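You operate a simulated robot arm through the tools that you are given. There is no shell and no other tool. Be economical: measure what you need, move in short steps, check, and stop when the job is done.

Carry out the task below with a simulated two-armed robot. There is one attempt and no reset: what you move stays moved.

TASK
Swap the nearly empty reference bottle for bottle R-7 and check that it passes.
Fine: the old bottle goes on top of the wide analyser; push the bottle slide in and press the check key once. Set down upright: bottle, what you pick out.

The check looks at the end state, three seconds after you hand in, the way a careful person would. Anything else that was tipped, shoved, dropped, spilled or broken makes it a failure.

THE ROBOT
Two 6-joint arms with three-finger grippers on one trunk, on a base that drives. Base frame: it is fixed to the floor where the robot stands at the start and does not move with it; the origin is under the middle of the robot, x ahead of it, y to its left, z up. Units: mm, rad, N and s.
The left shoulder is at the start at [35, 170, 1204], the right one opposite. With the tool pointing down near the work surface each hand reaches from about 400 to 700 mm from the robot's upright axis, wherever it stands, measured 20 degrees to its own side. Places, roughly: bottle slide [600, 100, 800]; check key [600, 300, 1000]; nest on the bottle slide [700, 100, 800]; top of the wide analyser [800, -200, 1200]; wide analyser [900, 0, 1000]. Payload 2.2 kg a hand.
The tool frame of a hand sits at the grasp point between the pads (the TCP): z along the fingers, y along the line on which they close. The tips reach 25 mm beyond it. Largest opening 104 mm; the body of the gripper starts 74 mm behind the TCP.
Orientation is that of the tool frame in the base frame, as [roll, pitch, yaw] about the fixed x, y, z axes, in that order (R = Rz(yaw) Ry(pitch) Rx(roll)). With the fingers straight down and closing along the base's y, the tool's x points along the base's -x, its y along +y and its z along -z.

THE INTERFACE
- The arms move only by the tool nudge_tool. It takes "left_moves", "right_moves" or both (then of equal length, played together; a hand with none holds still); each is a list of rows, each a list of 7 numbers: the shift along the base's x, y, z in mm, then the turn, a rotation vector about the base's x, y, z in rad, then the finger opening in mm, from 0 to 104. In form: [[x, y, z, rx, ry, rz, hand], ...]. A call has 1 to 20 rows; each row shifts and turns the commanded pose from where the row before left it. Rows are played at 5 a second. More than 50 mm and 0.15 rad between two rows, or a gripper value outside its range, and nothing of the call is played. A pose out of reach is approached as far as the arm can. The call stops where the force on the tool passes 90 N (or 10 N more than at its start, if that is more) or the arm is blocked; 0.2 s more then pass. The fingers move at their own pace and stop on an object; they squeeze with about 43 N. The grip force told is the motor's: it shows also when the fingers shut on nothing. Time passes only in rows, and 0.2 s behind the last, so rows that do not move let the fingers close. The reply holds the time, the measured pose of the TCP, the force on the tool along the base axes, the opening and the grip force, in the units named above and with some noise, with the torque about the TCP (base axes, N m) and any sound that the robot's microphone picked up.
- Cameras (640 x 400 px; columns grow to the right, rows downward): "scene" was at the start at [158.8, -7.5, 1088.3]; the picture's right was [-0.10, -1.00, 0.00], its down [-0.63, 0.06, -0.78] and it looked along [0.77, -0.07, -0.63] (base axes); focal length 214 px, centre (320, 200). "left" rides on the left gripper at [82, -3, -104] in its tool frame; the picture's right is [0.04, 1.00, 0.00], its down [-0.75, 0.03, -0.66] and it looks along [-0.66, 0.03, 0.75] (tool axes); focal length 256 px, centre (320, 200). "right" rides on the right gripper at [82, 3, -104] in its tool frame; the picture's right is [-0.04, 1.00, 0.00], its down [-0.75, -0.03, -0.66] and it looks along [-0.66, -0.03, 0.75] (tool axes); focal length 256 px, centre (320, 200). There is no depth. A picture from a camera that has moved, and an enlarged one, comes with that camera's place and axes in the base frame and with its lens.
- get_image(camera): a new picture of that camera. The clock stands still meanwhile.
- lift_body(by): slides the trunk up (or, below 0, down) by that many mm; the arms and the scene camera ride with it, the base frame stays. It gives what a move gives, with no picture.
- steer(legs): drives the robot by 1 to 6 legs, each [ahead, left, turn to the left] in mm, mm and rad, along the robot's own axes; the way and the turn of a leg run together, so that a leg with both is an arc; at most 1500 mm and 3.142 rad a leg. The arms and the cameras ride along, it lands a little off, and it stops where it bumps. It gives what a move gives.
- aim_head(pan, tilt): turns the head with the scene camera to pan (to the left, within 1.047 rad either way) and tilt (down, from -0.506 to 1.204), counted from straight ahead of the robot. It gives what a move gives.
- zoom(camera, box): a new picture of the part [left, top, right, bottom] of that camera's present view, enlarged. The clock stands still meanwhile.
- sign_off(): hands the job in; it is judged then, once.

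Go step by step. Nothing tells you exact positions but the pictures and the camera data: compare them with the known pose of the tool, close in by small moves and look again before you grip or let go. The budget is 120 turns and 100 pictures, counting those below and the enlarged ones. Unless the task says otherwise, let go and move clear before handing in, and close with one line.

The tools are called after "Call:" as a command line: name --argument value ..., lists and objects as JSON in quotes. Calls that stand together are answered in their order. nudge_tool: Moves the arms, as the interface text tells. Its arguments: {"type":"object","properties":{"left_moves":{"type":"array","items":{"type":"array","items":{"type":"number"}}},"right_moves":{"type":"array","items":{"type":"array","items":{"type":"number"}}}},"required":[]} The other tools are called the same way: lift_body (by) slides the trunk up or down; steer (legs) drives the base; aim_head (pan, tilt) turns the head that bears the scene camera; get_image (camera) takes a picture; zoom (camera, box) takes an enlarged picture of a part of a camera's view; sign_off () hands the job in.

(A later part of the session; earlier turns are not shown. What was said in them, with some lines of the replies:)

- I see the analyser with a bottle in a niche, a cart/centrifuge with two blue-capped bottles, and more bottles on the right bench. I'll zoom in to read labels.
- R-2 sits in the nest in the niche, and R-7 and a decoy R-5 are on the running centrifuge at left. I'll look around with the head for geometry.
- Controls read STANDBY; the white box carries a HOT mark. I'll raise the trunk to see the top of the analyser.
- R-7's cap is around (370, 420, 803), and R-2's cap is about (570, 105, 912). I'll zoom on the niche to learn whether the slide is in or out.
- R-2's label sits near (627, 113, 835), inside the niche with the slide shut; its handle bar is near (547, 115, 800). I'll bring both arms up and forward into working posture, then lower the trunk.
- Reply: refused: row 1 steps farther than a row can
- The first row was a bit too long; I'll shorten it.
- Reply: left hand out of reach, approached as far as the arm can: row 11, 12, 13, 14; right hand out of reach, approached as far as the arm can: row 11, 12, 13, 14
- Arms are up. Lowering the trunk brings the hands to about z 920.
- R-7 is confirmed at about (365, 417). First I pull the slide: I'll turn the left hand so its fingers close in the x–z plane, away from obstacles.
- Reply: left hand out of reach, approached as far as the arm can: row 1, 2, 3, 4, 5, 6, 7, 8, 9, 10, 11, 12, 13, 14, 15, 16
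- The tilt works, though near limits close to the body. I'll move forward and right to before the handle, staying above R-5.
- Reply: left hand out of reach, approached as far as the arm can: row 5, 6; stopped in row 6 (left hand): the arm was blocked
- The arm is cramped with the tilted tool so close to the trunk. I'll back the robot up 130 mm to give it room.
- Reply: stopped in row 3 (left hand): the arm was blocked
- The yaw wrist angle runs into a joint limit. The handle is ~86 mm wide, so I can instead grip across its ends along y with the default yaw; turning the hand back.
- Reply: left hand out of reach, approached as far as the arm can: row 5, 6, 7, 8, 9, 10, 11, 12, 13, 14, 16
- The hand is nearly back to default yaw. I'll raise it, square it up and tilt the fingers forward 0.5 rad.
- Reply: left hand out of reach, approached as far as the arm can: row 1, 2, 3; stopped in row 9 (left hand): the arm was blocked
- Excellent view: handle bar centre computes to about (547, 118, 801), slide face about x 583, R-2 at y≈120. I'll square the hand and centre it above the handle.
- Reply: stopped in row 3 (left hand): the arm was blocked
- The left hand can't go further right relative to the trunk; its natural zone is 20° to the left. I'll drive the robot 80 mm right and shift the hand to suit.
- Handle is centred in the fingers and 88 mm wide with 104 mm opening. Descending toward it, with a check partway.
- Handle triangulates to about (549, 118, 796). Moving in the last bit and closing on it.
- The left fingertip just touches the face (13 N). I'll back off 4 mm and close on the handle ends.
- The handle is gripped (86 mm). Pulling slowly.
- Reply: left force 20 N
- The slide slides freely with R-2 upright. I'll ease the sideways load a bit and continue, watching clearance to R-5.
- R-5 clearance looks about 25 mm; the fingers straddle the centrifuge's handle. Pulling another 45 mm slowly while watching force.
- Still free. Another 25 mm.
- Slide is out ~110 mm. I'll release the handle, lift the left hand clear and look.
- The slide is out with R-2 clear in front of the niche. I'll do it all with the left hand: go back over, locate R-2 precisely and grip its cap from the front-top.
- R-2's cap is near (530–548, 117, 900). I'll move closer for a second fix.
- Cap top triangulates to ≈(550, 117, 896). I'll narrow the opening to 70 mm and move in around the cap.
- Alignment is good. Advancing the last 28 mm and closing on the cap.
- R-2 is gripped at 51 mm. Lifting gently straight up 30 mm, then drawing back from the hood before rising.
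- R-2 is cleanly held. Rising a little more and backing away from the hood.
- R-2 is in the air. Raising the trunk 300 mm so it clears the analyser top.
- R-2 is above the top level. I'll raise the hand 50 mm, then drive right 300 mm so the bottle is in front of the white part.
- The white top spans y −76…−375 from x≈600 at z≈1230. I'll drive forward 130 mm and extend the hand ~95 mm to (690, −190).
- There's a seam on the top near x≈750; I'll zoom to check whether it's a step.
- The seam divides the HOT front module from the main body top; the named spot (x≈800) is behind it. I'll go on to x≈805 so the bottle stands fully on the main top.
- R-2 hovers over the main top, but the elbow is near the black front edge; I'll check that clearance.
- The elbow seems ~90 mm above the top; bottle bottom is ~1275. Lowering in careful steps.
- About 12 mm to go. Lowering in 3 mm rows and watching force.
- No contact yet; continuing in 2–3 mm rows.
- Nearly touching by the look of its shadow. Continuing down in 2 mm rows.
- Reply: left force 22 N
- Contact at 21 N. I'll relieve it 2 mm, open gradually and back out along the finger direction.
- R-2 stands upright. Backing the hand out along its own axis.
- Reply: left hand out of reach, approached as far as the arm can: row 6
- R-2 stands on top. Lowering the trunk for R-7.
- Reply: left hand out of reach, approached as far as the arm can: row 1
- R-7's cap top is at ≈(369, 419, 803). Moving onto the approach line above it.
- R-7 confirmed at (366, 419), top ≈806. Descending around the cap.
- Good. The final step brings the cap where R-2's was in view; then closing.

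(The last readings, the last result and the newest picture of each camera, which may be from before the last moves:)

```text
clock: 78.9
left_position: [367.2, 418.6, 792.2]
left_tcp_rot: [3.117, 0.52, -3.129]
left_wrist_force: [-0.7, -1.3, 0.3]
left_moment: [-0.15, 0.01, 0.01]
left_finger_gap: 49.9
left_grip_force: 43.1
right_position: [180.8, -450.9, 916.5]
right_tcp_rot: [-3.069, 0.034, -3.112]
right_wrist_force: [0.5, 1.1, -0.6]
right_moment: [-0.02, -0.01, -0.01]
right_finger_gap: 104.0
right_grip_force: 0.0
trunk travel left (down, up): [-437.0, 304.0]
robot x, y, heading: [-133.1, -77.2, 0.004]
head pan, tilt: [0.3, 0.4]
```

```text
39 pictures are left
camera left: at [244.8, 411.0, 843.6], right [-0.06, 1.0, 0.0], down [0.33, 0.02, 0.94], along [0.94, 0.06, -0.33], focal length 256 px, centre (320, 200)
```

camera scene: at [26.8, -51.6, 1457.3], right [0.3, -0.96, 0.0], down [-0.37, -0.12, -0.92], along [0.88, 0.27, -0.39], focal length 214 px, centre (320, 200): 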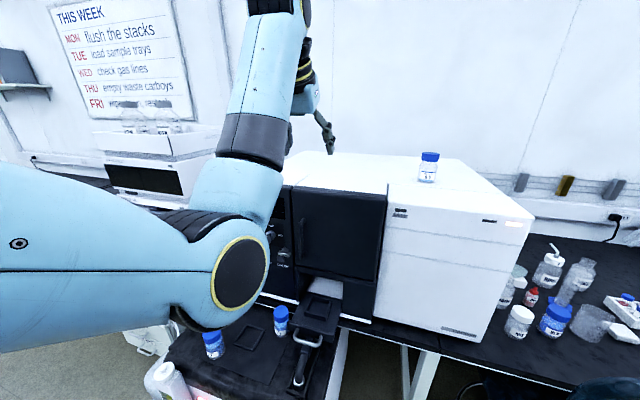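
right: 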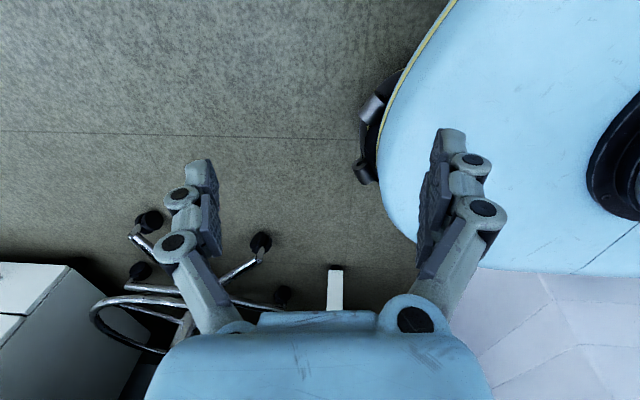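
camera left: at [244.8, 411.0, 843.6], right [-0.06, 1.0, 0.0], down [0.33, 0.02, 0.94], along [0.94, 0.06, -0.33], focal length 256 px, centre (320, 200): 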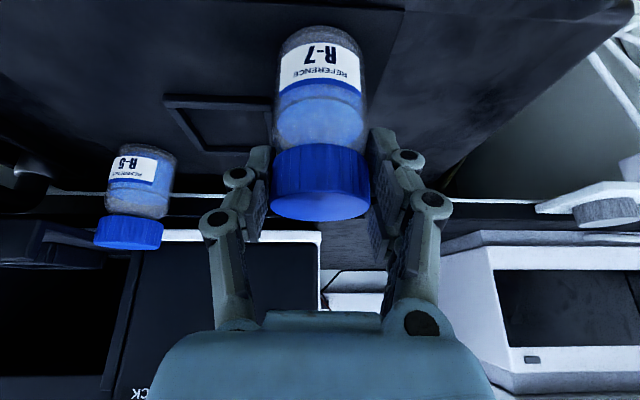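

R-7 is gripped. Lifting straight up, then carrying it over to in front of the nest at a safe height.

Call:
nudge_tool --left_moves '[[0, 0, 6, 0, 0, 0, 35], [0, 0, 15, 0, 0, 0, 35], [0, 0, 30, 0, 0, 0, 35], [0, 0, 40, 0, 0, 0, 35], [0, 0, 40, 0, 0, 0, 35], [0, 0, 40, 0, 0, 0, 35], [10, -35, 0, 0, 0, 0, 35], [10, -40, 0, 0, 0, 0, 35], [10, -40, 0, 0, 0, 0, 35], [10, -40, 0, 0, 0, 0, 35], [10, -40, 0, 0, 0, 0, 35], [10, -40, 0, 0, 0, 0, 35], [10, -40, 0, 0, 0, 0, 35], [10, -26, 0, 0, 0, 0, 35], [0, 0, 0, 0, 0, 0, 35]]'

Call:
aim_head --pan 0.3 --tilt 0.75

Call:
get_image --camera "scene"

Call:
get_image --camera "left"

```text
clock: 82.1
left_position: [447.3, 116.4, 963.4]
left_tcp_rot: [3.116, 0.518, -3.13]
left_wrist_force: [0.2, 0.5, -1.8]
left_moment: [0.02, -0.02, -0.01]
left_finger_gap: 49.6
left_grip_force: 43.2
right_position: [180.0, -450.1, 916.4]
right_tcp_rot: [-3.069, 0.034, -3.111]
right_wrist_force: [-0.1, -0.2, 0.8]
right_moment: [0.01, -0.01, 0.06]
right_finger_gap: 103.8
right_grip_force: 0.0
trunk travel left (down, up): [-437.0, 304.0]
robot x, y, heading: [-133.7, -81.9, 0.003]
head pan, tilt: [0.3, 0.4]
```

```text
clock: 82.9
left_position: [447.9, 116.5, 963.8]
left_tcp_rot: [3.115, 0.518, -3.129]
left_wrist_force: [0.7, -0.4, -1.6]
left_moment: [0.04, 0.02, 0.0]
left_finger_gap: 49.6
left_grip_force: 43.1
right_position: [181.9, -450.9, 917.3]
right_tcp_rot: [-3.07, 0.033, -3.111]
right_wrist_force: [-0.8, -0.6, 0.0]
right_moment: [0.01, -0.01, 0.02]
right_finger_gap: 104.1
right_grip_force: 0.0
trunk travel left (down, up): [-437.0, 304.0]
robot x, y, heading: [-132.7, -77.1, 0.001]
head pan, tilt: [0.3, 0.75]
```

```text
38 pictures are left
camera scene: at [21.0, -54.4, 1123.5], right [0.3, -0.96, 0.0], down [-0.65, -0.2, -0.73], along [0.7, 0.22, -0.68], focal length 214 px, centre (320, 200)
```

scene: 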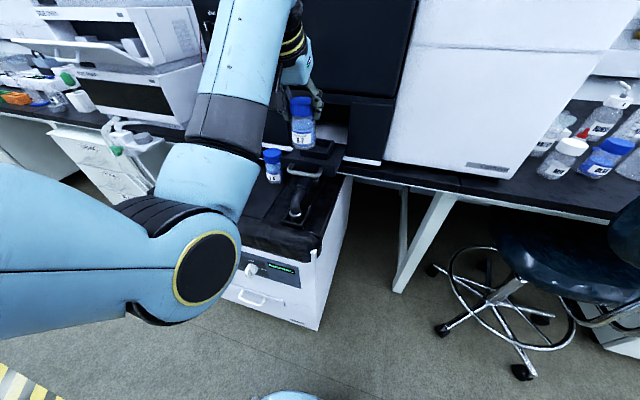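

```text
37 pictures are left
camera left: at [325.5, 110.0, 1014.0], right [-0.06, 1.0, 0.0], down [0.33, 0.02, 0.94], along [0.94, 0.06, -0.33], focal length 256 px, centre (320, 200)
```

left: 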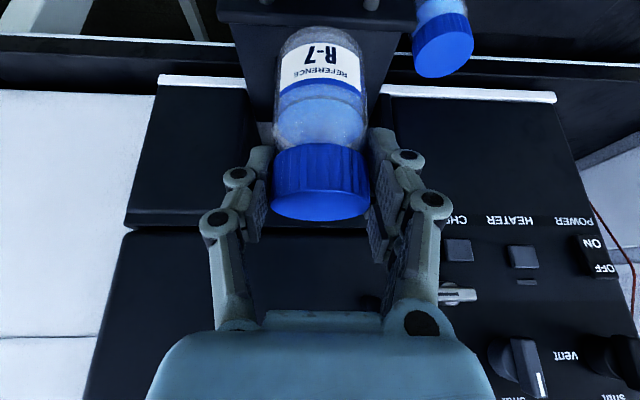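

Both grips compare well: R-7 should go to TCP ≈ (549.5, 117.5, 882). I'll follow R-2's exit path in reverse.

Call:
nudge_tool --left_moves '[[25, 0.5, -15, 0, 0, 0, 35], [25, 0.5, -15, 0, 0, 0, 35], [15, 0, -9, 0, 0, 0, 35], [15, 0, -3, 0, 0, 0, 35], [15, 0, 0, 0, 0, 0, 35], [6.5, 0, 0, 0, 0, 0, 35], [0, 0, 0, 0, 0, 0, 35]]'

Call:
zoom --camera "scene" --box '[240, 70, 400, 170]'

Call:
get_image --camera "left"

```text
clock: 84.5
left_position: [544.8, 118.1, 921.3]
left_tcp_rot: [3.117, 0.513, -3.128]
left_wrist_force: [-26.7, -0.9, -4.7]
left_moment: [0.02, -0.13, 0.01]
left_finger_gap: 49.7
left_grip_force: 42.7
right_position: [179.9, -450.7, 917.1]
right_tcp_rot: [-3.07, 0.037, -3.111]
right_wrist_force: [-0.2, -0.9, 0.0]
right_moment: [0.01, -0.01, 0.03]
right_finger_gap: 104.1
right_grip_force: 0.0
trunk travel left (down, up): [-437.0, 304.0]
robot x, y, heading: [-129.8, -76.8, -0.007]
head pan, tilt: [0.3, 0.75]
```

```text
4.00 times, centred on (320, 120) of scene
camera zoom: at [17.9, -54.5, 1123.8], right [0.3, -0.96, 0.0], down [-0.65, -0.2, -0.73], along [0.7, 0.22, -0.68], focal length 858 px, centre (320, 520)
```

zoom: 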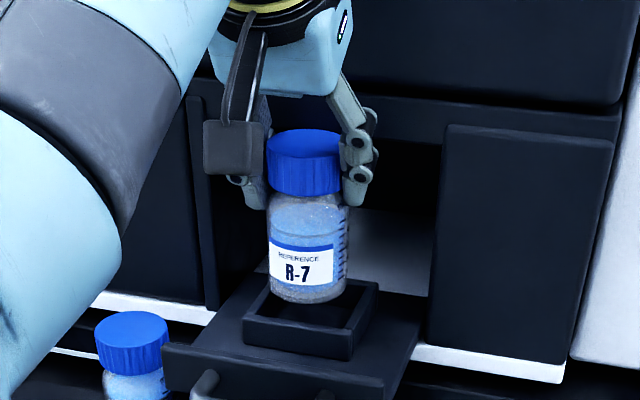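

```text
35 pictures are left
camera left: at [423.4, 111.0, 972.0], right [-0.06, 1.0, 0.0], down [0.33, 0.02, 0.94], along [0.94, 0.06, -0.33], focal length 256 px, centre (320, 200)
```

left: 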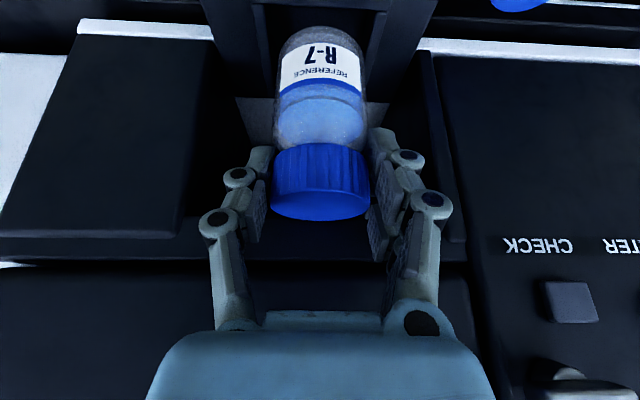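

Something touches (27 N): likely the gripper against the door edge above. I'll back off 5 mm, lower 10 mm, then go forward again.

Call:
nudge_tool --left_moves '[[-8, 0, 0, 0, 0, 0, 35], [0, 0, -4, 0, 0, 0, 35], [0, 0, -4, 0, 0, 0, 35], [0, 0, 0, 0, 0, 0, 35]]'

```text
clock: 85.5
left_position: [541.5, 117.3, 914.3]
left_tcp_rot: [3.115, 0.517, -3.13]
left_wrist_force: [0.1, -0.3, -1.8]
left_moment: [-0.03, 0.0, 0.02]
left_finger_gap: 49.1
left_grip_force: 43.7
right_position: [182.3, -451.2, 915.8]
right_tcp_rot: [-3.071, 0.032, -3.112]
right_wrist_force: [-0.1, 0.2, -0.9]
right_moment: [0.0, -0.03, 0.01]
right_finger_gap: 104.2
right_grip_force: 0.0
trunk travel left (down, up): [-437.0, 304.0]
robot x, y, heading: [-131.8, -81.1, -0.0]
head pan, tilt: [0.3, 0.75]
```

Free again at the same spot R-2 passed. Moving forward in small steps as I descend.

Call:
nudge_tool --left_moves '[[2, 0, -2, 0, 0, 0, 35], [2, 0, -2, 0, 0, 0, 35], [2, 0, -2, 0, 0, 0, 35], [0, 0, 0, 0, 0, 0, 35]]'

Call:
zoom --camera "scene" --box '[270, 90, 370, 165]'

```text
clock: 86.5
left_position: [546.5, 117.0, 910.0]
left_tcp_rot: [3.115, 0.52, -3.13]
left_wrist_force: [0.6, 0.6, 6.7]
left_moment: [0.05, 0.2, 0.0]
left_finger_gap: 49.4
left_grip_force: 42.8
right_position: [180.8, -451.9, 917.0]
right_tcp_rot: [-3.07, 0.035, -3.112]
right_wrist_force: [-0.4, -0.1, -0.3]
right_moment: [0.0, -0.01, -0.02]
right_finger_gap: 104.2
right_grip_force: 0.1
trunk travel left (down, up): [-437.0, 304.0]
robot x, y, heading: [-134.6, -82.4, 0.001]
head pan, tilt: [0.3, 0.75]
```

```text
5.33 times, centred on (320, 128) of scene
camera zoom: at [20.2, -54.5, 1123.7], right [0.3, -0.96, 0.0], down [-0.65, -0.2, -0.73], along [0.7, 0.22, -0.68], focal length 1144 px, centre (320, 587)
```

zoom: 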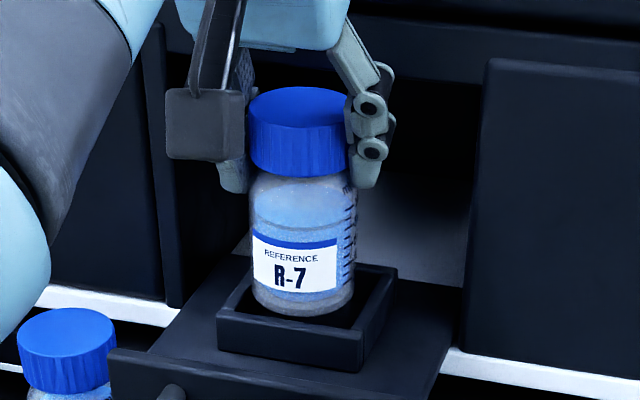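

The bottle's front edge touches the nest's front rim. Lifting 3 mm and going 4 mm forward before lowering.

Call:
nudge_tool --left_moves '[[0, 0, 3, 0, 0, 0, 35], [2, 0, 0, 0, 0, 0, 35], [2, 0, 0, 0, 0, 0, 35], [0, 0, -2, 0, 0, 0, 35], [0, 0, -2, 0, 0, 0, 35], [0, 0, 0, 0, 0, 0, 35]]'

```text
clock: 87.9
left_position: [550.7, 117.7, 906.9]
left_tcp_rot: [3.114, 0.519, -3.129]
left_wrist_force: [0.2, 0.3, -2.2]
left_moment: [0.01, 0.01, 0.0]
left_finger_gap: 49.6
left_grip_force: 42.5
right_position: [182.2, -449.8, 916.5]
right_tcp_rot: [-3.069, 0.034, -3.112]
right_wrist_force: [0.4, -1.3, -0.3]
right_moment: [0.0, 0.0, 0.03]
right_finger_gap: 104.1
right_grip_force: 0.2
trunk travel left (down, up): [-437.0, 304.0]
robot x, y, heading: [-132.8, -77.8, 0.002]
head pan, tilt: [0.3, 0.75]
```

Now it is free at z 907, inside the rim. Lowering further.

Call:
nudge_tool --left_moves '[[0, 0, -4, 0, 0, 0, 35], [0, 0, -4, 0, 0, 0, 35], [0, 0, -4, 0, 0, 0, 35], [0, 0, 0, 0, 0, 0, 35]]'

Call:
zoom --camera "scene" --box '[270, 90, 370, 165]'

```text
clock: 88.9
left_position: [549.7, 116.5, 893.8]
left_tcp_rot: [3.117, 0.519, -3.13]
left_wrist_force: [0.2, 0.2, -2.2]
left_moment: [-0.02, 0.0, -0.01]
left_finger_gap: 49.3
left_grip_force: 42.9
right_position: [182.0, -449.8, 916.2]
right_tcp_rot: [-3.068, 0.036, -3.112]
right_wrist_force: [-0.2, 0.6, 0.1]
right_moment: [0.01, -0.03, 0.0]
right_finger_gap: 103.9
right_grip_force: 0.1
trunk travel left (down, up): [-437.0, 304.0]
robot x, y, heading: [-131.0, -80.0, -0.004]
head pan, tilt: [0.3, 0.75]
```

```text
5.33 times, centred on (320, 128) of scene
camera zoom: at [21.0, -54.4, 1123.5], right [0.3, -0.96, 0.0], down [-0.65, -0.2, -0.73], along [0.7, 0.22, -0.68], focal length 1144 px, centre (320, 587)
```

zoom: 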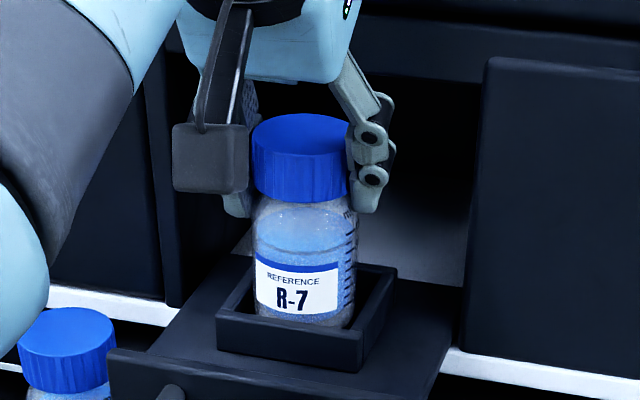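

Going in cleanly. Continuing to the floor (expected near z 882).

Call:
nudge_tool --left_moves '[[0, 0, -4, 0, 0, 0, 35], [0, 0, -3, 0, 0, 0, 35], [0, 0, -2, 0, 0, 0, 35], [0, 0, -2, 0, 0, 0, 35], [0, 0, 0, 0, 0, 0, 35]]'

```text
clock: 90.1
left_position: [550.3, 117.7, 888.7]
left_tcp_rot: [3.116, 0.525, -3.13]
left_wrist_force: [0.8, 1.8, 17.6]
left_moment: [-0.22, 0.11, -0.01]
left_finger_gap: 49.4
left_grip_force: 42.7
right_position: [179.5, -450.7, 916.9]
right_tcp_rot: [-3.071, 0.035, -3.11]
right_wrist_force: [-0.3, 1.0, -0.7]
right_moment: [-0.02, 0.03, -0.01]
right_finger_gap: 104.0
right_grip_force: 0.1
trunk travel left (down, up): [-437.0, 304.0]
robot x, y, heading: [-129.1, -82.2, -0.0]
head pan, tilt: [0.3, 0.75]
```

Contact at z 888.7, slightly higher than expected. Let me look before letting go.

Call:
zoom --camera "scene" --box '[270, 90, 370, 165]'

Call:
zoom --camera "left" --box '[220, 0, 420, 125]'

```text
5.33 times, centred on (320, 128) of scene
camera zoom: at [19.4, -54.6, 1123.9], right [0.3, -0.96, 0.0], down [-0.65, -0.2, -0.73], along [0.7, 0.22, -0.68], focal length 1144 px, centre (320, 587)
```

zoom: 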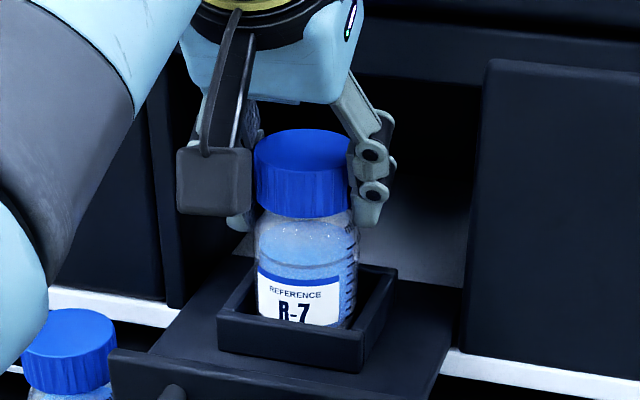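

```text
3.20 times, centred on (320, 62) of left
camera zoom: at [428.1, 110.7, 937.5], right [-0.06, 1.0, 0.0], down [0.32, 0.02, 0.95], along [0.94, 0.06, -0.32], focal length 819 px, centre (320, 640)
```

zoom: 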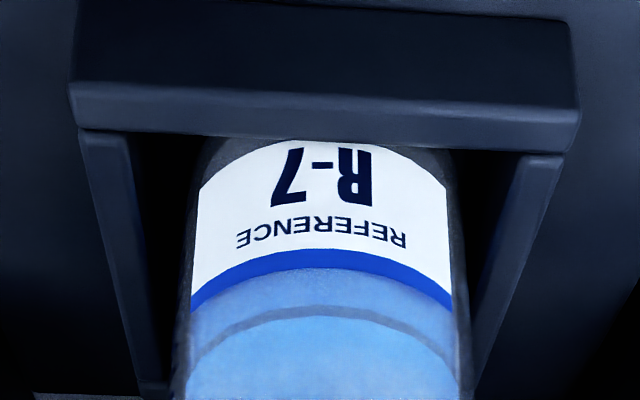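

The label shows R-7 sits as deep as R-2 did, so it's on the nest floor. Relieving the load and releasing.

Call:
nudge_tool --left_moves '[[0, 0, 2, 0, 0, 0, 35], [0, 0, 1, 0, 0, 0, 35], [0, 0, 0, 0, 0, 0, 54], [0, 0, 0, 0, 0, 0, 62], [0, 0, 0, 0, 0, 0, 70], [0, 0, 0, 0, 0, 0, 70]]'

Call:
zoom --camera "scene" --box '[270, 90, 370, 165]'

```text
clock: 91.5
left_position: [549.0, 117.9, 888.3]
left_tcp_rot: [3.115, 0.519, -3.13]
left_wrist_force: [0.7, -0.3, 0.3]
left_moment: [0.0, 0.02, -0.03]
left_finger_gap: 70.1
left_grip_force: 0.0
right_position: [181.0, -449.6, 917.4]
right_tcp_rot: [-3.069, 0.032, -3.112]
right_wrist_force: [0.3, 0.8, 0.0]
right_moment: [0.0, -0.02, -0.04]
right_finger_gap: 104.0
right_grip_force: 0.0
trunk travel left (down, up): [-437.0, 304.0]
robot x, y, heading: [-130.5, -83.2, -0.005]
head pan, tilt: [0.3, 0.75]
```

```text
5.33 times, centred on (320, 128) of scene
camera zoom: at [20.9, -54.4, 1123.5], right [0.3, -0.96, 0.0], down [-0.65, -0.2, -0.73], along [0.7, 0.22, -0.68], focal length 1144 px, centre (320, 587)
```

zoom: 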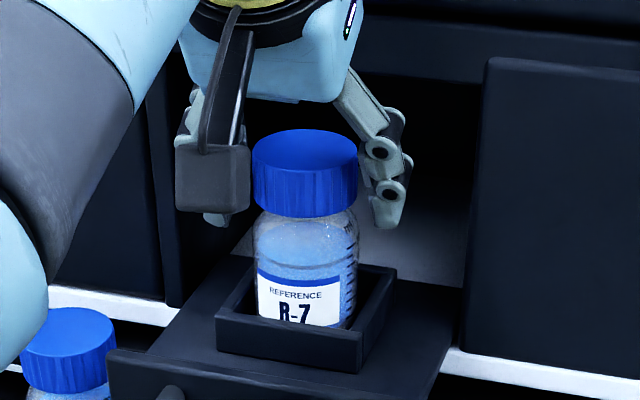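

R-7 stands free. Backing the hand out away from the hood, then down in front of the handle to push.

Call:
nudge_tool --left_moves '[[-12, 0, 6, 0, 0, 0, 74], [-20, 0, 12, 0, 0, 0, 74], [-25, 0, 20, 0, 0, 0, 74], [-25, 0, 20, 0, 0, 0, 74], [-25, 0, 5, 0, 0, 0, 74], [0, 0, 0, 0, 0, 0, 74]]'

Call:
get_image --camera "left"

```text
clock: 92.9
left_position: [443.4, 117.8, 950.0]
left_tcp_rot: [3.114, 0.518, -3.131]
left_wrist_force: [-0.4, -0.4, 0.1]
left_moment: [0.01, 0.02, 0.01]
left_finger_gap: 74.1
left_grip_force: 0.0
right_position: [180.9, -451.1, 915.4]
right_tcp_rot: [-3.07, 0.033, -3.114]
right_wrist_force: [0.0, 0.3, 0.0]
right_moment: [0.0, -0.02, 0.01]
right_finger_gap: 104.1
right_grip_force: 0.1
trunk travel left (down, up): [-437.0, 304.0]
robot x, y, heading: [-128.9, -77.1, 0.003]
head pan, tilt: [0.3, 0.75]
```

```text
29 pictures are left
camera left: at [320.7, 111.7, 1000.2], right [-0.06, 1.0, 0.0], down [0.33, 0.02, 0.94], along [0.94, 0.06, -0.33], focal length 256 px, centre (320, 200)
```

left: 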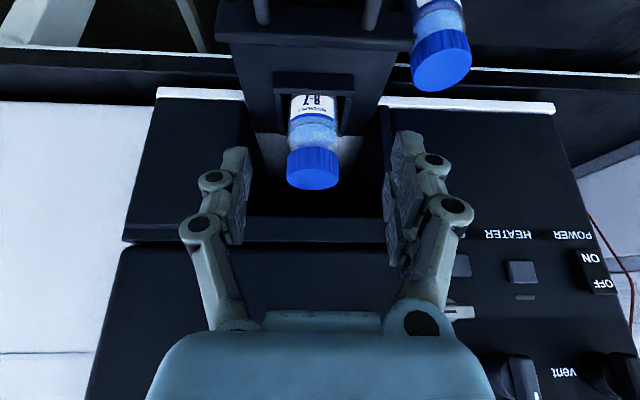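

Next I'll re-grip the handle exactly as before at TCP (431, 116, 809) and push the slide back in.

Call:
nudge_tool --left_moves '[[-20, -0.5, -30, 0, -0.02, 0, 104], [-15, -0.5, -35, 0, 0, 0, 104], [0, 0, -20, 0, 0, 0, 104], [10, 0, -18, 0, 0, 0, 104], [0, 0, 0, 0, 0, 0, 104]]'

Call:
get_image --camera "left"

```text
clock: 94.1
left_position: [417.6, 117.0, 845.4]
left_tcp_rot: [3.117, 0.538, -3.127]
left_wrist_force: [0.9, 0.1, 0.1]
left_moment: [0.0, -0.01, -0.01]
left_finger_gap: 103.9
left_grip_force: 0.1
right_position: [180.9, -451.6, 917.3]
right_tcp_rot: [-3.07, 0.036, -3.112]
right_wrist_force: [0.3, -0.8, -0.2]
right_moment: [-0.03, -0.03, 0.03]
right_finger_gap: 103.9
right_grip_force: 0.1
trunk travel left (down, up): [-437.0, 304.0]
robot x, y, heading: [-130.3, -78.0, -0.001]
head pan, tilt: [0.3, 0.75]
```

```text
28 pictures are left
camera left: at [294.9, 109.9, 893.6], right [-0.06, 1.0, 0.0], down [0.31, 0.02, 0.95], along [0.95, 0.06, -0.31], focal length 256 px, centre (320, 200)
```

left: 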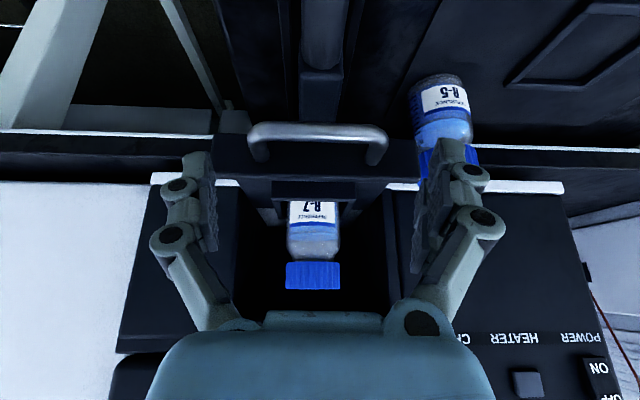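

Handle centred. Moving down onto it and closing.

Call:
nudge_tool --left_moves '[[6, 0, -18, 0, 0, 0, 104], [7, 0, -17, 0, 0, 0, 104], [0, 0, 0, 0, 0, 0, 104], [0, 0, 0, 0, 0, 0, 80], [0, 0, 0, 0, 0, 0, 70], [0, 0, 0, 0, 0, 0, 70]]'

Call:
get_image --camera "left"

```text
clock: 95.5
left_position: [432.1, 116.4, 811.7]
left_tcp_rot: [3.116, 0.541, -3.13]
left_wrist_force: [0.0, -3.8, 0.9]
left_moment: [-0.4, 0.05, 0.11]
left_finger_gap: 85.3
left_grip_force: 44.9
right_position: [180.6, -450.6, 916.1]
right_tcp_rot: [-3.068, 0.032, -3.111]
right_wrist_force: [-0.2, -0.1, 1.1]
right_moment: [0.0, 0.02, 0.02]
right_finger_gap: 104.2
right_grip_force: 0.1
trunk travel left (down, up): [-437.0, 304.0]
robot x, y, heading: [-132.1, -80.6, 0.001]
head pan, tilt: [0.3, 0.75]
```

```text
27 pictures are left
camera left: at [308.4, 109.4, 860.1], right [-0.06, 1.0, 0.0], down [0.31, 0.02, 0.95], along [0.95, 0.06, -0.31], focal length 256 px, centre (320, 200)
```

left: 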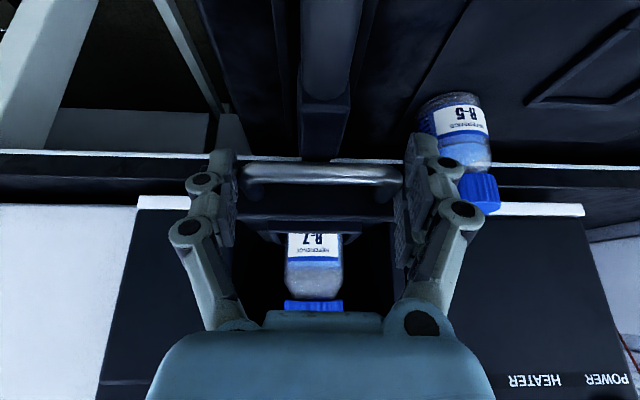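

Gripped. Pushing the slide in gently, 90 mm first.

Call:
nudge_tool --left_moves '[[4, 0, 0, 0, 0, 0, 70], [6, 0, 0, 0, 0, 0, 70], [7, 0, 0, 0, 0, 0, 70], [7, 0, 0, 0, 0, 0, 70], [7, 0, 0, 0, 0, 0, 70], [7, 0, 0, 0, 0, 0, 70], [7, 0, 0, 0, 0, 0, 70], [7, 0, 0, 0, 0, 0, 70], [7, 0, 0, 0, 0, 0, 70], [7, 0, 0, 0, 0, 0, 70], [7, 0, 0, 0, 0, 0, 70], [7, 0, 0, 0, 0, 0, 70], [7, 0, 0, 0, 0, 0, 70], [4, 0, 0, 0, 0, 0, 70], [0, 0, 0, 0, 0, 0, 70]]'

Call:
get_image --camera "left"

```text
clock: 98.7
left_position: [522.9, 116.0, 811.4]
left_tcp_rot: [3.114, 0.54, -3.129]
left_wrist_force: [-0.4, -4.9, 4.6]
left_moment: [0.38, 0.21, -0.02]
left_finger_gap: 85.1
left_grip_force: 45.5
right_position: [180.3, -452.0, 916.2]
right_tcp_rot: [-3.072, 0.035, -3.112]
right_wrist_force: [0.2, 0.6, -1.1]
right_moment: [-0.03, -0.05, 0.02]
right_finger_gap: 103.9
right_grip_force: 0.0
trunk travel left (down, up): [-437.0, 304.0]
robot x, y, heading: [-130.3, -83.6, 0.002]
head pan, tilt: [0.3, 0.75]
```

```text
26 pictures are left
camera left: at [399.4, 109.3, 860.2], right [-0.06, 1.0, 0.0], down [0.31, 0.02, 0.95], along [0.95, 0.06, -0.31], focal length 256 px, centre (320, 200)
```

left: 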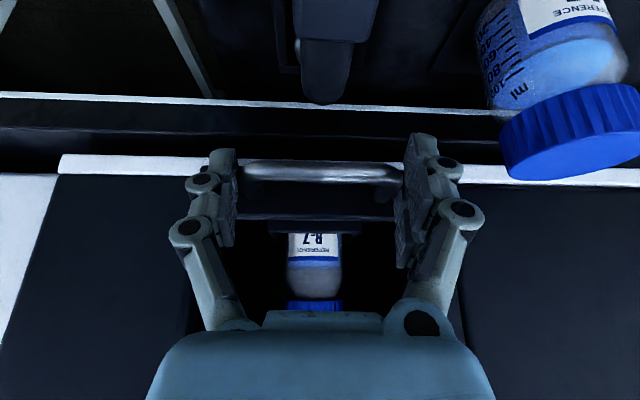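

Sliding freely. The last ~20 mm in small rows until it stops.

Call:
nudge_tool --left_moves '[[5, 0, 0, 0, 0, 0, 70], [5, 0, 0, 0, 0, 0, 70], [4, 0, 0, 0, 0, 0, 70], [3, 0, 0, 0, 0, 0, 70], [2, 0, 0, 0, 0, 0, 70], [0, 0, 0, 0, 0, 0, 70]]'

```text
clock: 100.1
left_position: [540.9, 115.9, 812.0]
left_tcp_rot: [3.115, 0.539, -3.13]
left_wrist_force: [-0.3, -6.2, 0.7]
left_moment: [-0.02, 0.01, -0.3]
left_finger_gap: 85.2
left_grip_force: 45.1
right_position: [182.3, -451.3, 915.0]
right_tcp_rot: [-3.072, 0.034, -3.111]
right_wrist_force: [0.4, -0.3, -0.2]
right_moment: [-0.04, 0.0, 0.0]
right_finger_gap: 103.9
right_grip_force: 0.1
trunk travel left (down, up): [-437.0, 304.0]
robot x, y, heading: [-130.8, -79.4, 0.003]
head pan, tilt: [0.3, 0.75]
```

Call:
nudge_tool --left_moves '[[2, 0, 0, 0, 0, 0, 70], [2, 0, 0, 0, 0, 0, 70], [2, 0, 0, 0, 0, 0, 70], [0, 0, 0, 0, 0, 0, 70]]'

Call:
get_image --camera "left"

```text
clock: 101.1
left_position: [542.3, 115.6, 811.8]
left_tcp_rot: [3.115, 0.537, -3.128]
left_wrist_force: [-37.7, -6.6, 3.6]
left_moment: [0.05, 0.2, -0.16]
left_finger_gap: 85.2
left_grip_force: 45.6
right_position: [179.3, -451.3, 917.2]
right_tcp_rot: [-3.073, 0.039, -3.11]
right_wrist_force: [0.4, 0.0, -1.0]
right_moment: [-0.01, 0.0, 0.0]
right_finger_gap: 104.3
right_grip_force: 0.0
trunk travel left (down, up): [-437.0, 304.0]
robot x, y, heading: [-132.8, -82.3, 0.002]
head pan, tilt: [0.3, 0.75]
```

```text
25 pictures are left
camera left: at [420.0, 109.2, 861.1], right [-0.06, 1.0, 0.0], down [0.31, 0.02, 0.95], along [0.95, 0.06, -0.31], focal length 256 px, centre (320, 200)
```

left: 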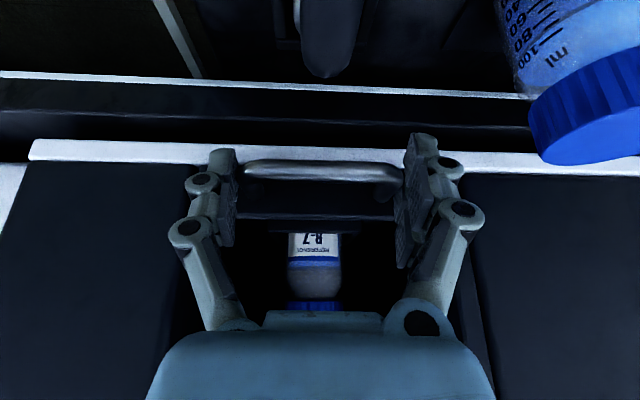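

Firm stop at x 542 — the same place as originally; the slide is home. Relieving, releasing and backing up.

Call:
nudge_tool --left_moves '[[-4, 0, 0, 0, 0, 0, 70], [0, 0, 0, 0, 0, 0, 96], [0, 0, 0, 0, 0, 0, 104], [0, 0, 0, 0, 0, 0, 104], [-15, 0, 22, 0, 0, 0, 104], [-20, 0, 30, 0, 0, 0, 104], [-25, 0, 30, 0, 0, 0, 104], [-25, 0, 30, 0, 0, 0, 104], [-10, 20, 30, 0, 0, 0, 80], [0, 40, 20, 0, 0, 0, 50], [0, 0, 0, 0, 0, 0, 20]]'

Call:
get_image --camera "left"

Call:
get_image --camera "scene"

```text
clock: 103.5
left_position: [448.8, 176.0, 976.0]
left_tcp_rot: [3.116, 0.539, -3.13]
left_wrist_force: [0.6, -0.8, -0.7]
left_moment: [0.02, 0.01, 0.02]
left_finger_gap: 19.7
left_grip_force: 0.1
right_position: [181.2, -451.2, 916.4]
right_tcp_rot: [-3.072, 0.032, -3.11]
right_wrist_force: [0.4, 0.7, 0.7]
right_moment: [0.0, 0.01, -0.01]
right_finger_gap: 104.1
right_grip_force: 0.1
trunk travel left (down, up): [-437.0, 304.0]
robot x, y, heading: [-128.4, -77.6, -0.004]
head pan, tilt: [0.3, 0.75]
```

```text
24 pictures are left
camera left: at [325.0, 169.8, 1023.5], right [-0.06, 1.0, 0.0], down [0.31, 0.02, 0.95], along [0.95, 0.06, -0.31], focal length 256 px, centre (320, 200)
```

left: 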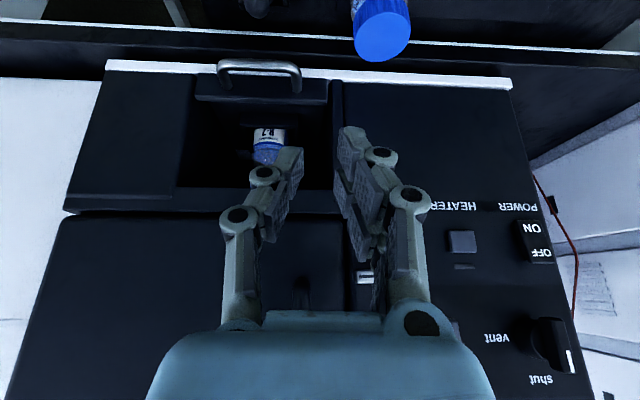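

```text
23 pictures are left
camera scene: at [20.8, -55.2, 1123.5], right [0.3, -0.96, 0.0], down [-0.65, -0.2, -0.73], along [0.7, 0.22, -0.68], focal length 214 px, centre (320, 200)
```

scene: 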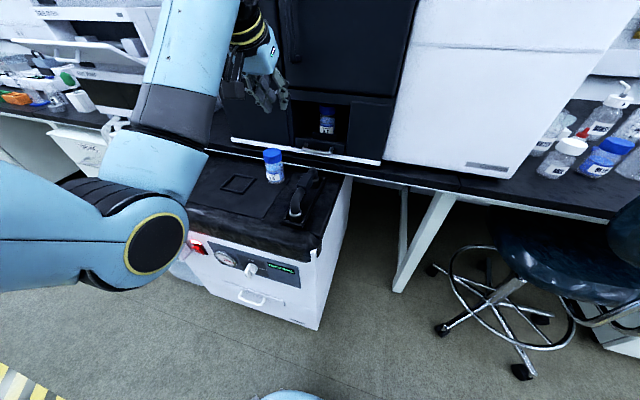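

R-7 is in, slide shut. The CHECK key is at ≈(560, 257, 977). I'll close the fingers, turn the hand horizontal facing the panel and look closely.

Call:
nudge_tool --left_moves '[[-10, 12, 5, 0, -0.147, 0, 0], [-10, 12, 5, 0, -0.147, 0, 0], [-10, 12, 0, 0, -0.147, 0, 0], [-5, 12, 0, 0, -0.147, 0, 0], [-5, 12, 0, 0, -0.147, 0, 0], [0, 12, 0, 0, -0.147, 0, 0], [0, 9, -5, 0, -0.147, 0, 0], [0, 0, 0, 0, 0, 0, 0]]'

Call:
get_image --camera "left"

Call:
get_image --camera "scene"

```text
clock: 105.3
left_position: [408.4, 258.5, 980.1]
left_tcp_rot: [-1.798, 1.56, -1.768]
left_wrist_force: [-0.9, 0.3, 0.3]
left_moment: [-0.04, 0.01, -0.02]
left_finger_gap: 0.0
left_grip_force: 28.5
right_position: [180.4, -450.5, 916.5]
right_tcp_rot: [-3.071, 0.034, -3.114]
right_wrist_force: [0.2, 0.1, 1.0]
right_moment: [-0.03, 0.01, 0.0]
right_finger_gap: 103.9
right_grip_force: 0.1
trunk travel left (down, up): [-437.0, 304.0]
robot x, y, heading: [-129.3, -78.9, -0.003]
head pan, tilt: [0.3, 0.75]
```

```text
22 pictures are left
camera left: at [304.6, 250.9, 899.1], right [-0.03, 1.0, -0.05], down [-0.66, 0.02, 0.76], along [0.75, 0.06, 0.65], focal length 256 px, centre (320, 200)
```

left: 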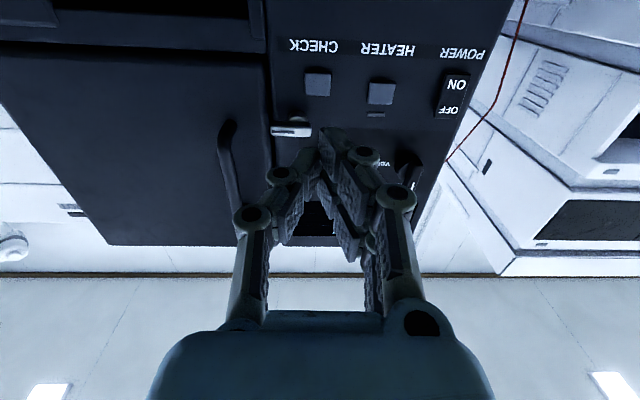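

```text
21 pictures are left
camera scene: at [20.7, -54.4, 1123.5], right [0.3, -0.96, 0.0], down [-0.65, -0.2, -0.73], along [0.7, 0.22, -0.68], focal length 214 px, centre (320, 200)
```

scene: 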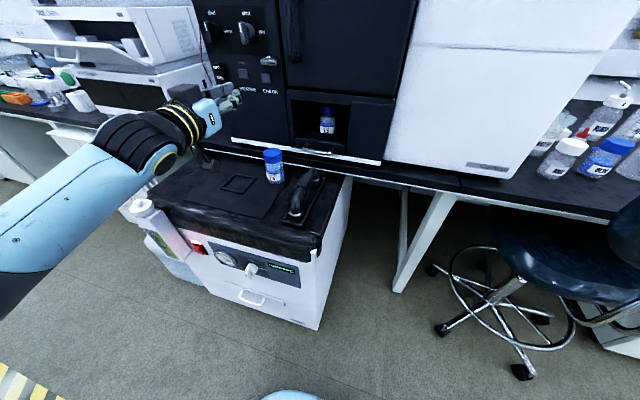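

The hand is horizontal; the key computes to (≈558, 259, 974) and the lever above it is 40 mm higher. Approaching to ~20 mm off.

Call:
nudge_tool --left_moves '[[35, -1, -2, 0, 0, 0, 0], [35, -1, -2, 0, 0, 0, 0], [25, 0, -1, 0, 0, 0, 0], [0, 0, 0, 0, 0, 0, 0]]'

Call:
get_image --camera "left"

Call:
zoom --camera "scene" --box '[200, 40, 320, 115]'

```text
clock: 106.3
left_position: [503.2, 256.2, 972.8]
left_tcp_rot: [-1.84, 1.561, -1.809]
left_wrist_force: [0.3, -0.2, 0.3]
left_moment: [0.02, -0.03, -0.01]
left_finger_gap: 0.0
left_grip_force: 28.4
right_position: [180.7, -450.0, 916.3]
right_tcp_rot: [-3.071, 0.033, -3.111]
right_wrist_force: [-0.5, 0.2, -0.4]
right_moment: [0.01, -0.03, 0.03]
right_finger_gap: 104.0
right_grip_force: 0.1
trunk travel left (down, up): [-437.0, 304.0]
robot x, y, heading: [-134.1, -82.0, -0.005]
head pan, tilt: [0.3, 0.75]
```

```text
20 pictures are left
camera left: at [399.5, 248.9, 893.7], right [-0.03, 1.0, -0.05], down [-0.66, 0.02, 0.76], along [0.75, 0.06, 0.65], focal length 256 px, centre (320, 200)
```

left: 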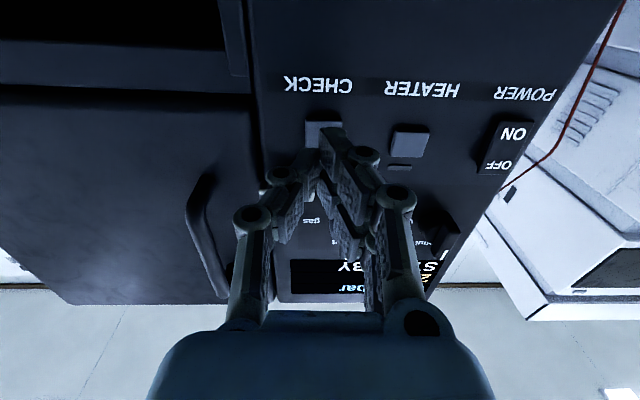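

```text
5.33 times, centred on (260, 78) of scene
camera zoom: at [20.5, -54.3, 1123.5], right [0.3, -0.96, 0.0], down [-0.65, -0.2, -0.73], along [0.7, 0.22, -0.68], focal length 1144 px, centre (640, 853)
```

zoom: 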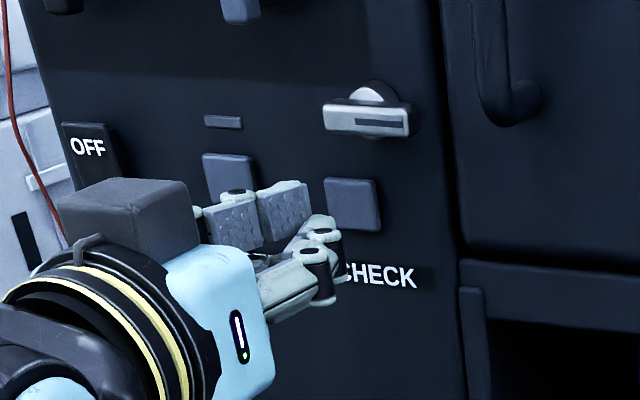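

Key centre triangulates to (564, 261.5, 974), 26 mm wide. Shifting 4.5 mm left, 1.5 up and going forward to near contact.

Call:
nudge_tool --left_moves '[[8, 4, 1.5, 0, 0, 0, 0], [10, 0, 0, 0, 0, 0, 0], [0, 0, 0, 0, 0, 0, 0]]'

Call:
zoom --camera "scene" --box '[200, 40, 320, 115]'

Call:
zoom --camera "left" --box '[240, 80, 400, 180]'

```text
clock: 107.1
left_position: [521.4, 260.1, 975.0]
left_tcp_rot: [-1.895, 1.562, -1.863]
left_wrist_force: [0.1, -0.6, 0.5]
left_moment: [0.02, -0.02, -0.03]
left_finger_gap: 0.0
left_grip_force: 28.0
right_position: [181.6, -450.1, 915.7]
right_tcp_rot: [-3.07, 0.034, -3.113]
right_wrist_force: [0.0, 0.7, 0.1]
right_moment: [0.01, -0.02, 0.02]
right_finger_gap: 104.1
right_grip_force: 0.0
trunk travel left (down, up): [-437.0, 304.0]
robot x, y, heading: [-130.9, -79.9, -0.002]
head pan, tilt: [0.3, 0.75]
```

```text
5.33 times, centred on (260, 78) of scene
camera zoom: at [20.7, -54.3, 1123.5], right [0.3, -0.96, 0.0], down [-0.65, -0.2, -0.73], along [0.7, 0.22, -0.68], focal length 1144 px, centre (640, 853)
```

zoom: 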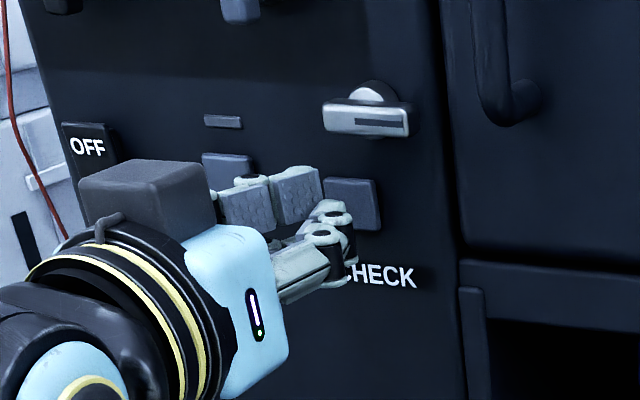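

```text
4.00 times, centred on (320, 130) of left
camera zoom: at [417.8, 253.0, 895.5], right [-0.03, 1.0, -0.05], down [-0.65, 0.02, 0.76], along [0.76, 0.06, 0.65], focal length 1024 px, centre (320, 480)
```

zoom: 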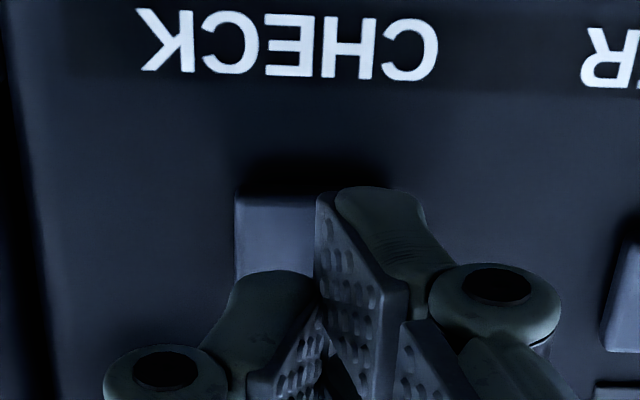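

Fingers are centred on the key. Pressing forward in small rows, watching force and sound.

Call:
nudge_tool --left_moves '[[4, 0, 0, 0, 0, 0, 0], [3, 0, 0, 0, 0, 0, 0], [0, 0, 0, 0, 0, 0, 0]]'

```text
clock: 107.9
left_position: [529.1, 258.7, 976.3]
left_tcp_rot: [-1.872, 1.562, -1.841]
left_wrist_force: [-0.4, 1.3, -0.1]
left_moment: [-0.03, 0.02, -0.02]
left_finger_gap: 0.2
left_grip_force: 28.5
right_position: [180.5, -450.7, 917.0]
right_tcp_rot: [-3.071, 0.033, -3.113]
right_wrist_force: [-0.6, 0.0, 0.9]
right_moment: [0.01, -0.02, 0.0]
right_finger_gap: 103.9
right_grip_force: 0.0
trunk travel left (down, up): [-437.0, 304.0]
robot x, y, heading: [-134.1, -78.3, 0.0]
head pan, tilt: [0.3, 0.75]
```

Call:
nudge_tool --left_moves '[[2, 0, 0, 0, 0, 0, 0], [2, 0, 0, 0, 0, 0, 0], [0, 0, 0, 0, 0, 0, 0]]'

Call:
zoom --camera "left" --box '[240, 80, 400, 180]'

```text
clock: 108.7
left_position: [533.9, 259.7, 975.1]
left_tcp_rot: [-1.91, 1.558, -1.879]
left_wrist_force: [0.9, 0.9, 0.2]
left_moment: [0.03, 0.02, -0.02]
left_finger_gap: 0.0
left_grip_force: 28.5
right_position: [181.4, -450.7, 916.8]
right_tcp_rot: [-3.072, 0.034, -3.113]
right_wrist_force: [0.0, -1.7, 0.2]
right_moment: [-0.01, -0.03, -0.01]
right_finger_gap: 104.0
right_grip_force: 0.1
trunk travel left (down, up): [-437.0, 304.0]
robot x, y, heading: [-130.2, -78.0, -0.002]
head pan, tilt: [0.3, 0.75]
```

```text
4.00 times, centred on (320, 130) of left
camera zoom: at [429.0, 252.9, 895.0], right [-0.03, 1.0, -0.05], down [-0.65, 0.02, 0.76], along [0.76, 0.06, 0.65], focal length 1024 px, centre (320, 480)
```

zoom: 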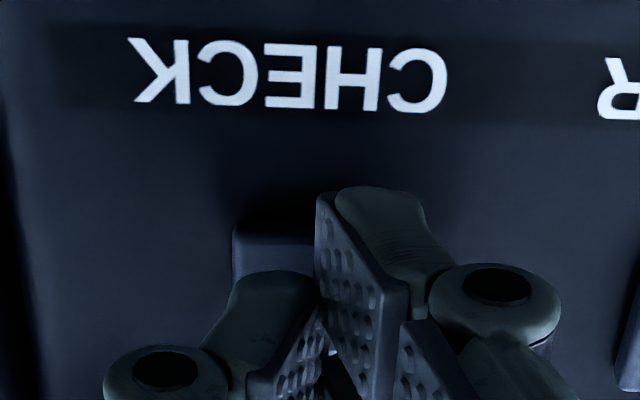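

Not yet touching. Continuing 2 mm at a time.

Call:
nudge_tool --left_moves '[[2, 0, 0, 0, 0, 0, 0], [2, 0, 0, 0, 0, 0, 0], [0, 0, 0, 0, 0, 0, 0]]'

```text
clock: 109.5
left_position: [536.5, 259.1, 975.7]
left_tcp_rot: [-1.854, 1.558, -1.823]
left_wrist_force: [-0.3, -0.1, 0.1]
left_moment: [0.01, 0.0, -0.02]
left_finger_gap: 0.1
left_grip_force: 28.6
right_position: [181.2, -451.8, 915.3]
right_tcp_rot: [-3.07, 0.034, -3.113]
right_wrist_force: [-0.4, 0.2, -0.5]
right_moment: [0.02, -0.01, 0.0]
right_finger_gap: 104.2
right_grip_force: 0.1
trunk travel left (down, up): [-437.0, 304.0]
robot x, y, heading: [-128.9, -79.9, 0.002]
head pan, tilt: [0.3, 0.75]
```

Call:
nudge_tool --left_moves '[[2, 0, 0, 0, 0, 0, 0], [2, 0, 0, 0, 0, 0, 0], [2, 0, 0, 0, 0, 0, 0], [0, 0, 0, 0, 0, 0, 0]]'

Call:
zoom --camera "left" --box '[240, 80, 400, 180]'

```text
clock: 110.5
left_position: [541.3, 260.3, 974.2]
left_tcp_rot: [-1.896, 1.558, -1.865]
left_wrist_force: [-0.4, -1.3, 0.3]
left_moment: [-0.02, 0.01, 0.02]
left_finger_gap: 0.0
left_grip_force: 28.4
right_position: [181.7, -450.8, 916.6]
right_tcp_rot: [-3.07, 0.033, -3.113]
right_wrist_force: [-0.3, 0.0, -0.3]
right_moment: [-0.02, 0.04, 0.01]
right_finger_gap: 104.1
right_grip_force: 0.0
trunk travel left (down, up): [-437.0, 304.0]
robot x, y, heading: [-132.3, -81.8, 0.001]
head pan, tilt: [0.3, 0.75]
```

```text
4.00 times, centred on (320, 130) of left
camera zoom: at [438.6, 252.8, 895.2], right [-0.03, 1.0, -0.05], down [-0.65, 0.02, 0.76], along [0.76, 0.06, 0.65], focal length 1024 px, centre (320, 480)
```

zoom: 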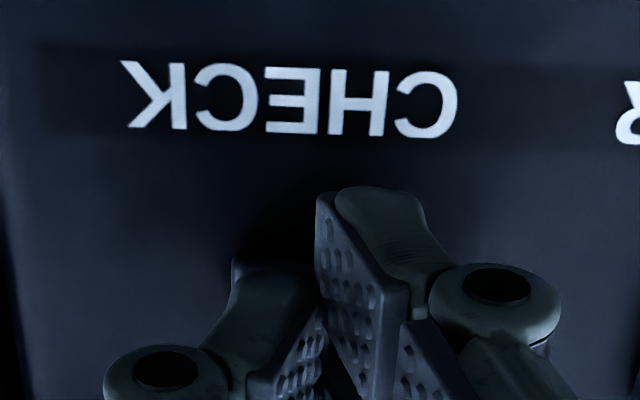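

Still free; the panel is a little deeper than thought. Continuing.

Call:
nudge_tool --left_moves '[[2, 0, 0, 0, 0, 0, 0], [2, 0, 0, 0, 0, 0, 0], [2, 0, 0, 0, 0, 0, 0], [0, 0, 0, 0, 0, 0, 0]]'

```text
clock: 111.5
left_position: [547.2, 259.9, 977.2]
left_tcp_rot: [-1.871, 1.56, -1.839]
left_wrist_force: [-8.4, -0.7, -0.9]
left_moment: [0.02, 0.01, -0.05]
left_finger_gap: 6.1
left_grip_force: 28.5
right_position: [180.8, -450.0, 917.0]
right_tcp_rot: [-3.07, 0.034, -3.111]
right_wrist_force: [0.6, 0.0, 0.3]
right_moment: [-0.05, -0.03, 0.0]
right_finger_gap: 104.1
right_grip_force: 0.1
trunk travel left (down, up): [-437.0, 304.0]
robot x, y, heading: [-128.6, -78.0, -0.001]
head pan, tilt: [0.3, 0.75]
heard: click
```

A click was heard: the key is pressed. Withdrawing straight back and checking the display.

Call:
nudge_tool --left_moves '[[-10, 0, 0, 0, 0, 0, 0], [-30, 0, 0, 0, 0, 0, 0], [-40, 0, 0, 0, 0, 0, 0], [-40, 10, 0, 0, 0, 0, 0], [-40, 20, 0, 0, 0, 0, 0], [0, 0, 0, 0, 0, 0, 0]]'

Call:
aim_head --pan 0.2 --tilt 0.25

Call:
get_image --camera "scene"

```text
clock: 112.9
left_position: [388.1, 290.6, 977.3]
left_tcp_rot: [-1.944, 1.562, -1.912]
left_wrist_force: [0.2, -0.5, 0.7]
left_moment: [0.04, 0.01, -0.02]
left_finger_gap: 0.0
left_grip_force: 28.4
right_position: [181.9, -451.7, 916.1]
right_tcp_rot: [-3.071, 0.033, -3.112]
right_wrist_force: [-0.8, 0.2, -0.2]
right_moment: [0.01, 0.02, 0.01]
right_finger_gap: 104.4
right_grip_force: 0.1
trunk travel left (down, up): [-437.0, 304.0]
robot x, y, heading: [-130.7, -79.8, -0.003]
head pan, tilt: [0.3, 0.75]
```

```text
clock: 113.9
left_position: [387.1, 290.2, 975.4]
left_tcp_rot: [-1.882, 1.56, -1.849]
left_wrist_force: [0.1, 0.2, -0.6]
left_moment: [0.02, 0.01, -0.03]
left_finger_gap: 0.0
left_grip_force: 28.7
right_position: [180.2, -450.2, 916.5]
right_tcp_rot: [-3.069, 0.035, -3.112]
right_wrist_force: [0.3, 0.0, 1.0]
right_moment: [0.02, -0.01, -0.01]
right_finger_gap: 103.9
right_grip_force: 0.0
trunk travel left (down, up): [-437.0, 304.0]
robot x, y, heading: [-132.7, -77.9, -0.0]
head pan, tilt: [0.201, 0.25]
```

```text
14 pictures are left
camera scene: at [33.0, -60.2, 1168.5], right [0.2, -0.98, 0.0], down [-0.24, -0.05, -0.97], along [0.95, 0.19, -0.25], focal length 214 px, centre (320, 200)
```

scene: 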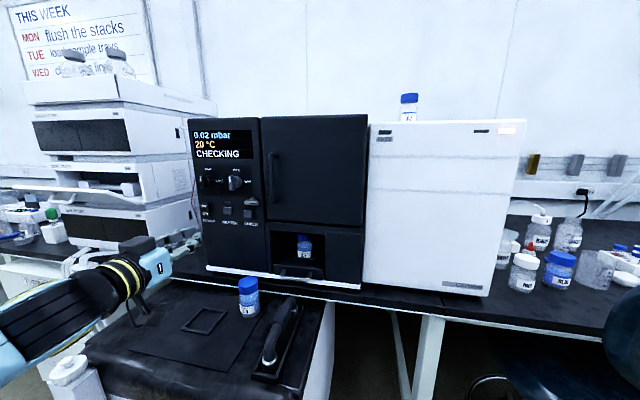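

The display says CHECKING and everything stands as it should. I'll move the hand up a little while time passes, then read the result.

Call:
nudge_tool --left_moves '[[-10, 5, 0, 0, 0, 0, 20], [0, 0, 0, 0, 0, 0, 20], [0, 0, 0, 0, 0, 0, 20], [0, 0, 0, 0, 0, 0, 20], [0, 0, 0, 0, 0, 0, 20], [0, 0, 0, 0, 0, 0, 20], [0, 0, 0, 0, 0, 0, 20], [0, 0, 0, 0, 0, 0, 20], [0, 0, 0, 0, 0, 0, 20], [0, 0, 0, 0, 0, 0, 20], [0, 0, 0, 0, 0, 0, 20], [0, 0, 0, 0, 0, 0, 20], [0, 0, 0, 0, 0, 0, 20], [0, 0, 0, 0, 0, 0, 20], [0, 0, 0, 0, 0, 0, 20], [0, 0, 0, 0, 0, 0, 20], [0, 0, 0, 0, 0, 0, 20], [0, 0, 0, 0, 0, 0, 20], [0, 0, 0, 0, 0, 0, 20], [0, 0, 0, 0, 0, 0, 20]]'

Call:
zoom --camera "scene" --box '[180, 80, 440, 300]'

```text
clock: 118.1
left_position: [377.9, 296.0, 976.2]
left_tcp_rot: [-1.882, 1.56, -1.853]
left_wrist_force: [0.3, 0.2, -0.1]
left_moment: [0.0, 0.0, 0.04]
left_finger_gap: 20.1
left_grip_force: 0.0
right_position: [182.3, -451.5, 916.0]
right_tcp_rot: [-3.069, 0.032, -3.11]
right_wrist_force: [0.5, 0.5, 0.5]
right_moment: [0.05, -0.03, 0.02]
right_finger_gap: 103.9
right_grip_force: 0.1
trunk travel left (down, up): [-437.0, 304.0]
robot x, y, heading: [-129.8, -80.9, -0.003]
head pan, tilt: [0.201, 0.25]
```

```text
1.82 times, centred on (310, 190) of scene
camera zoom: at [33.0, -60.2, 1168.6], right [0.2, -0.98, 0.0], down [-0.24, -0.05, -0.97], along [0.95, 0.19, -0.25], focal length 390 px, centre (338, 218)
```

zoom: 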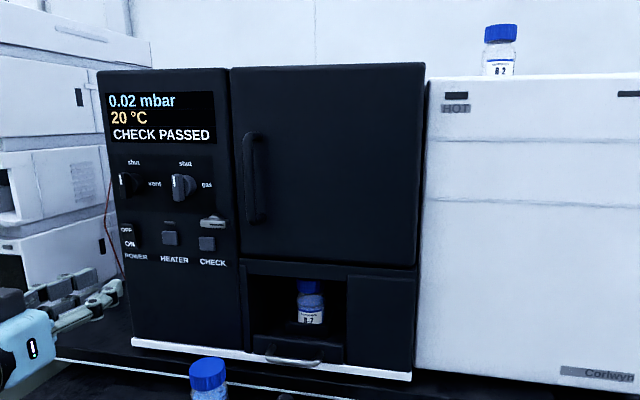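

The display reads CHECK PASSED. R-7 is in the nest with the slide shut, R-2 stands upright on the analyser, and both hands are clear, so I'm handing in.

Call:
sign_off

```text
The job is handed in.
```

R-7 is in the closed bottle slide in place of R-2, which now stands upright on top of the wide analyser. I pressed the check key once, and the display reads CHECK PASSED.
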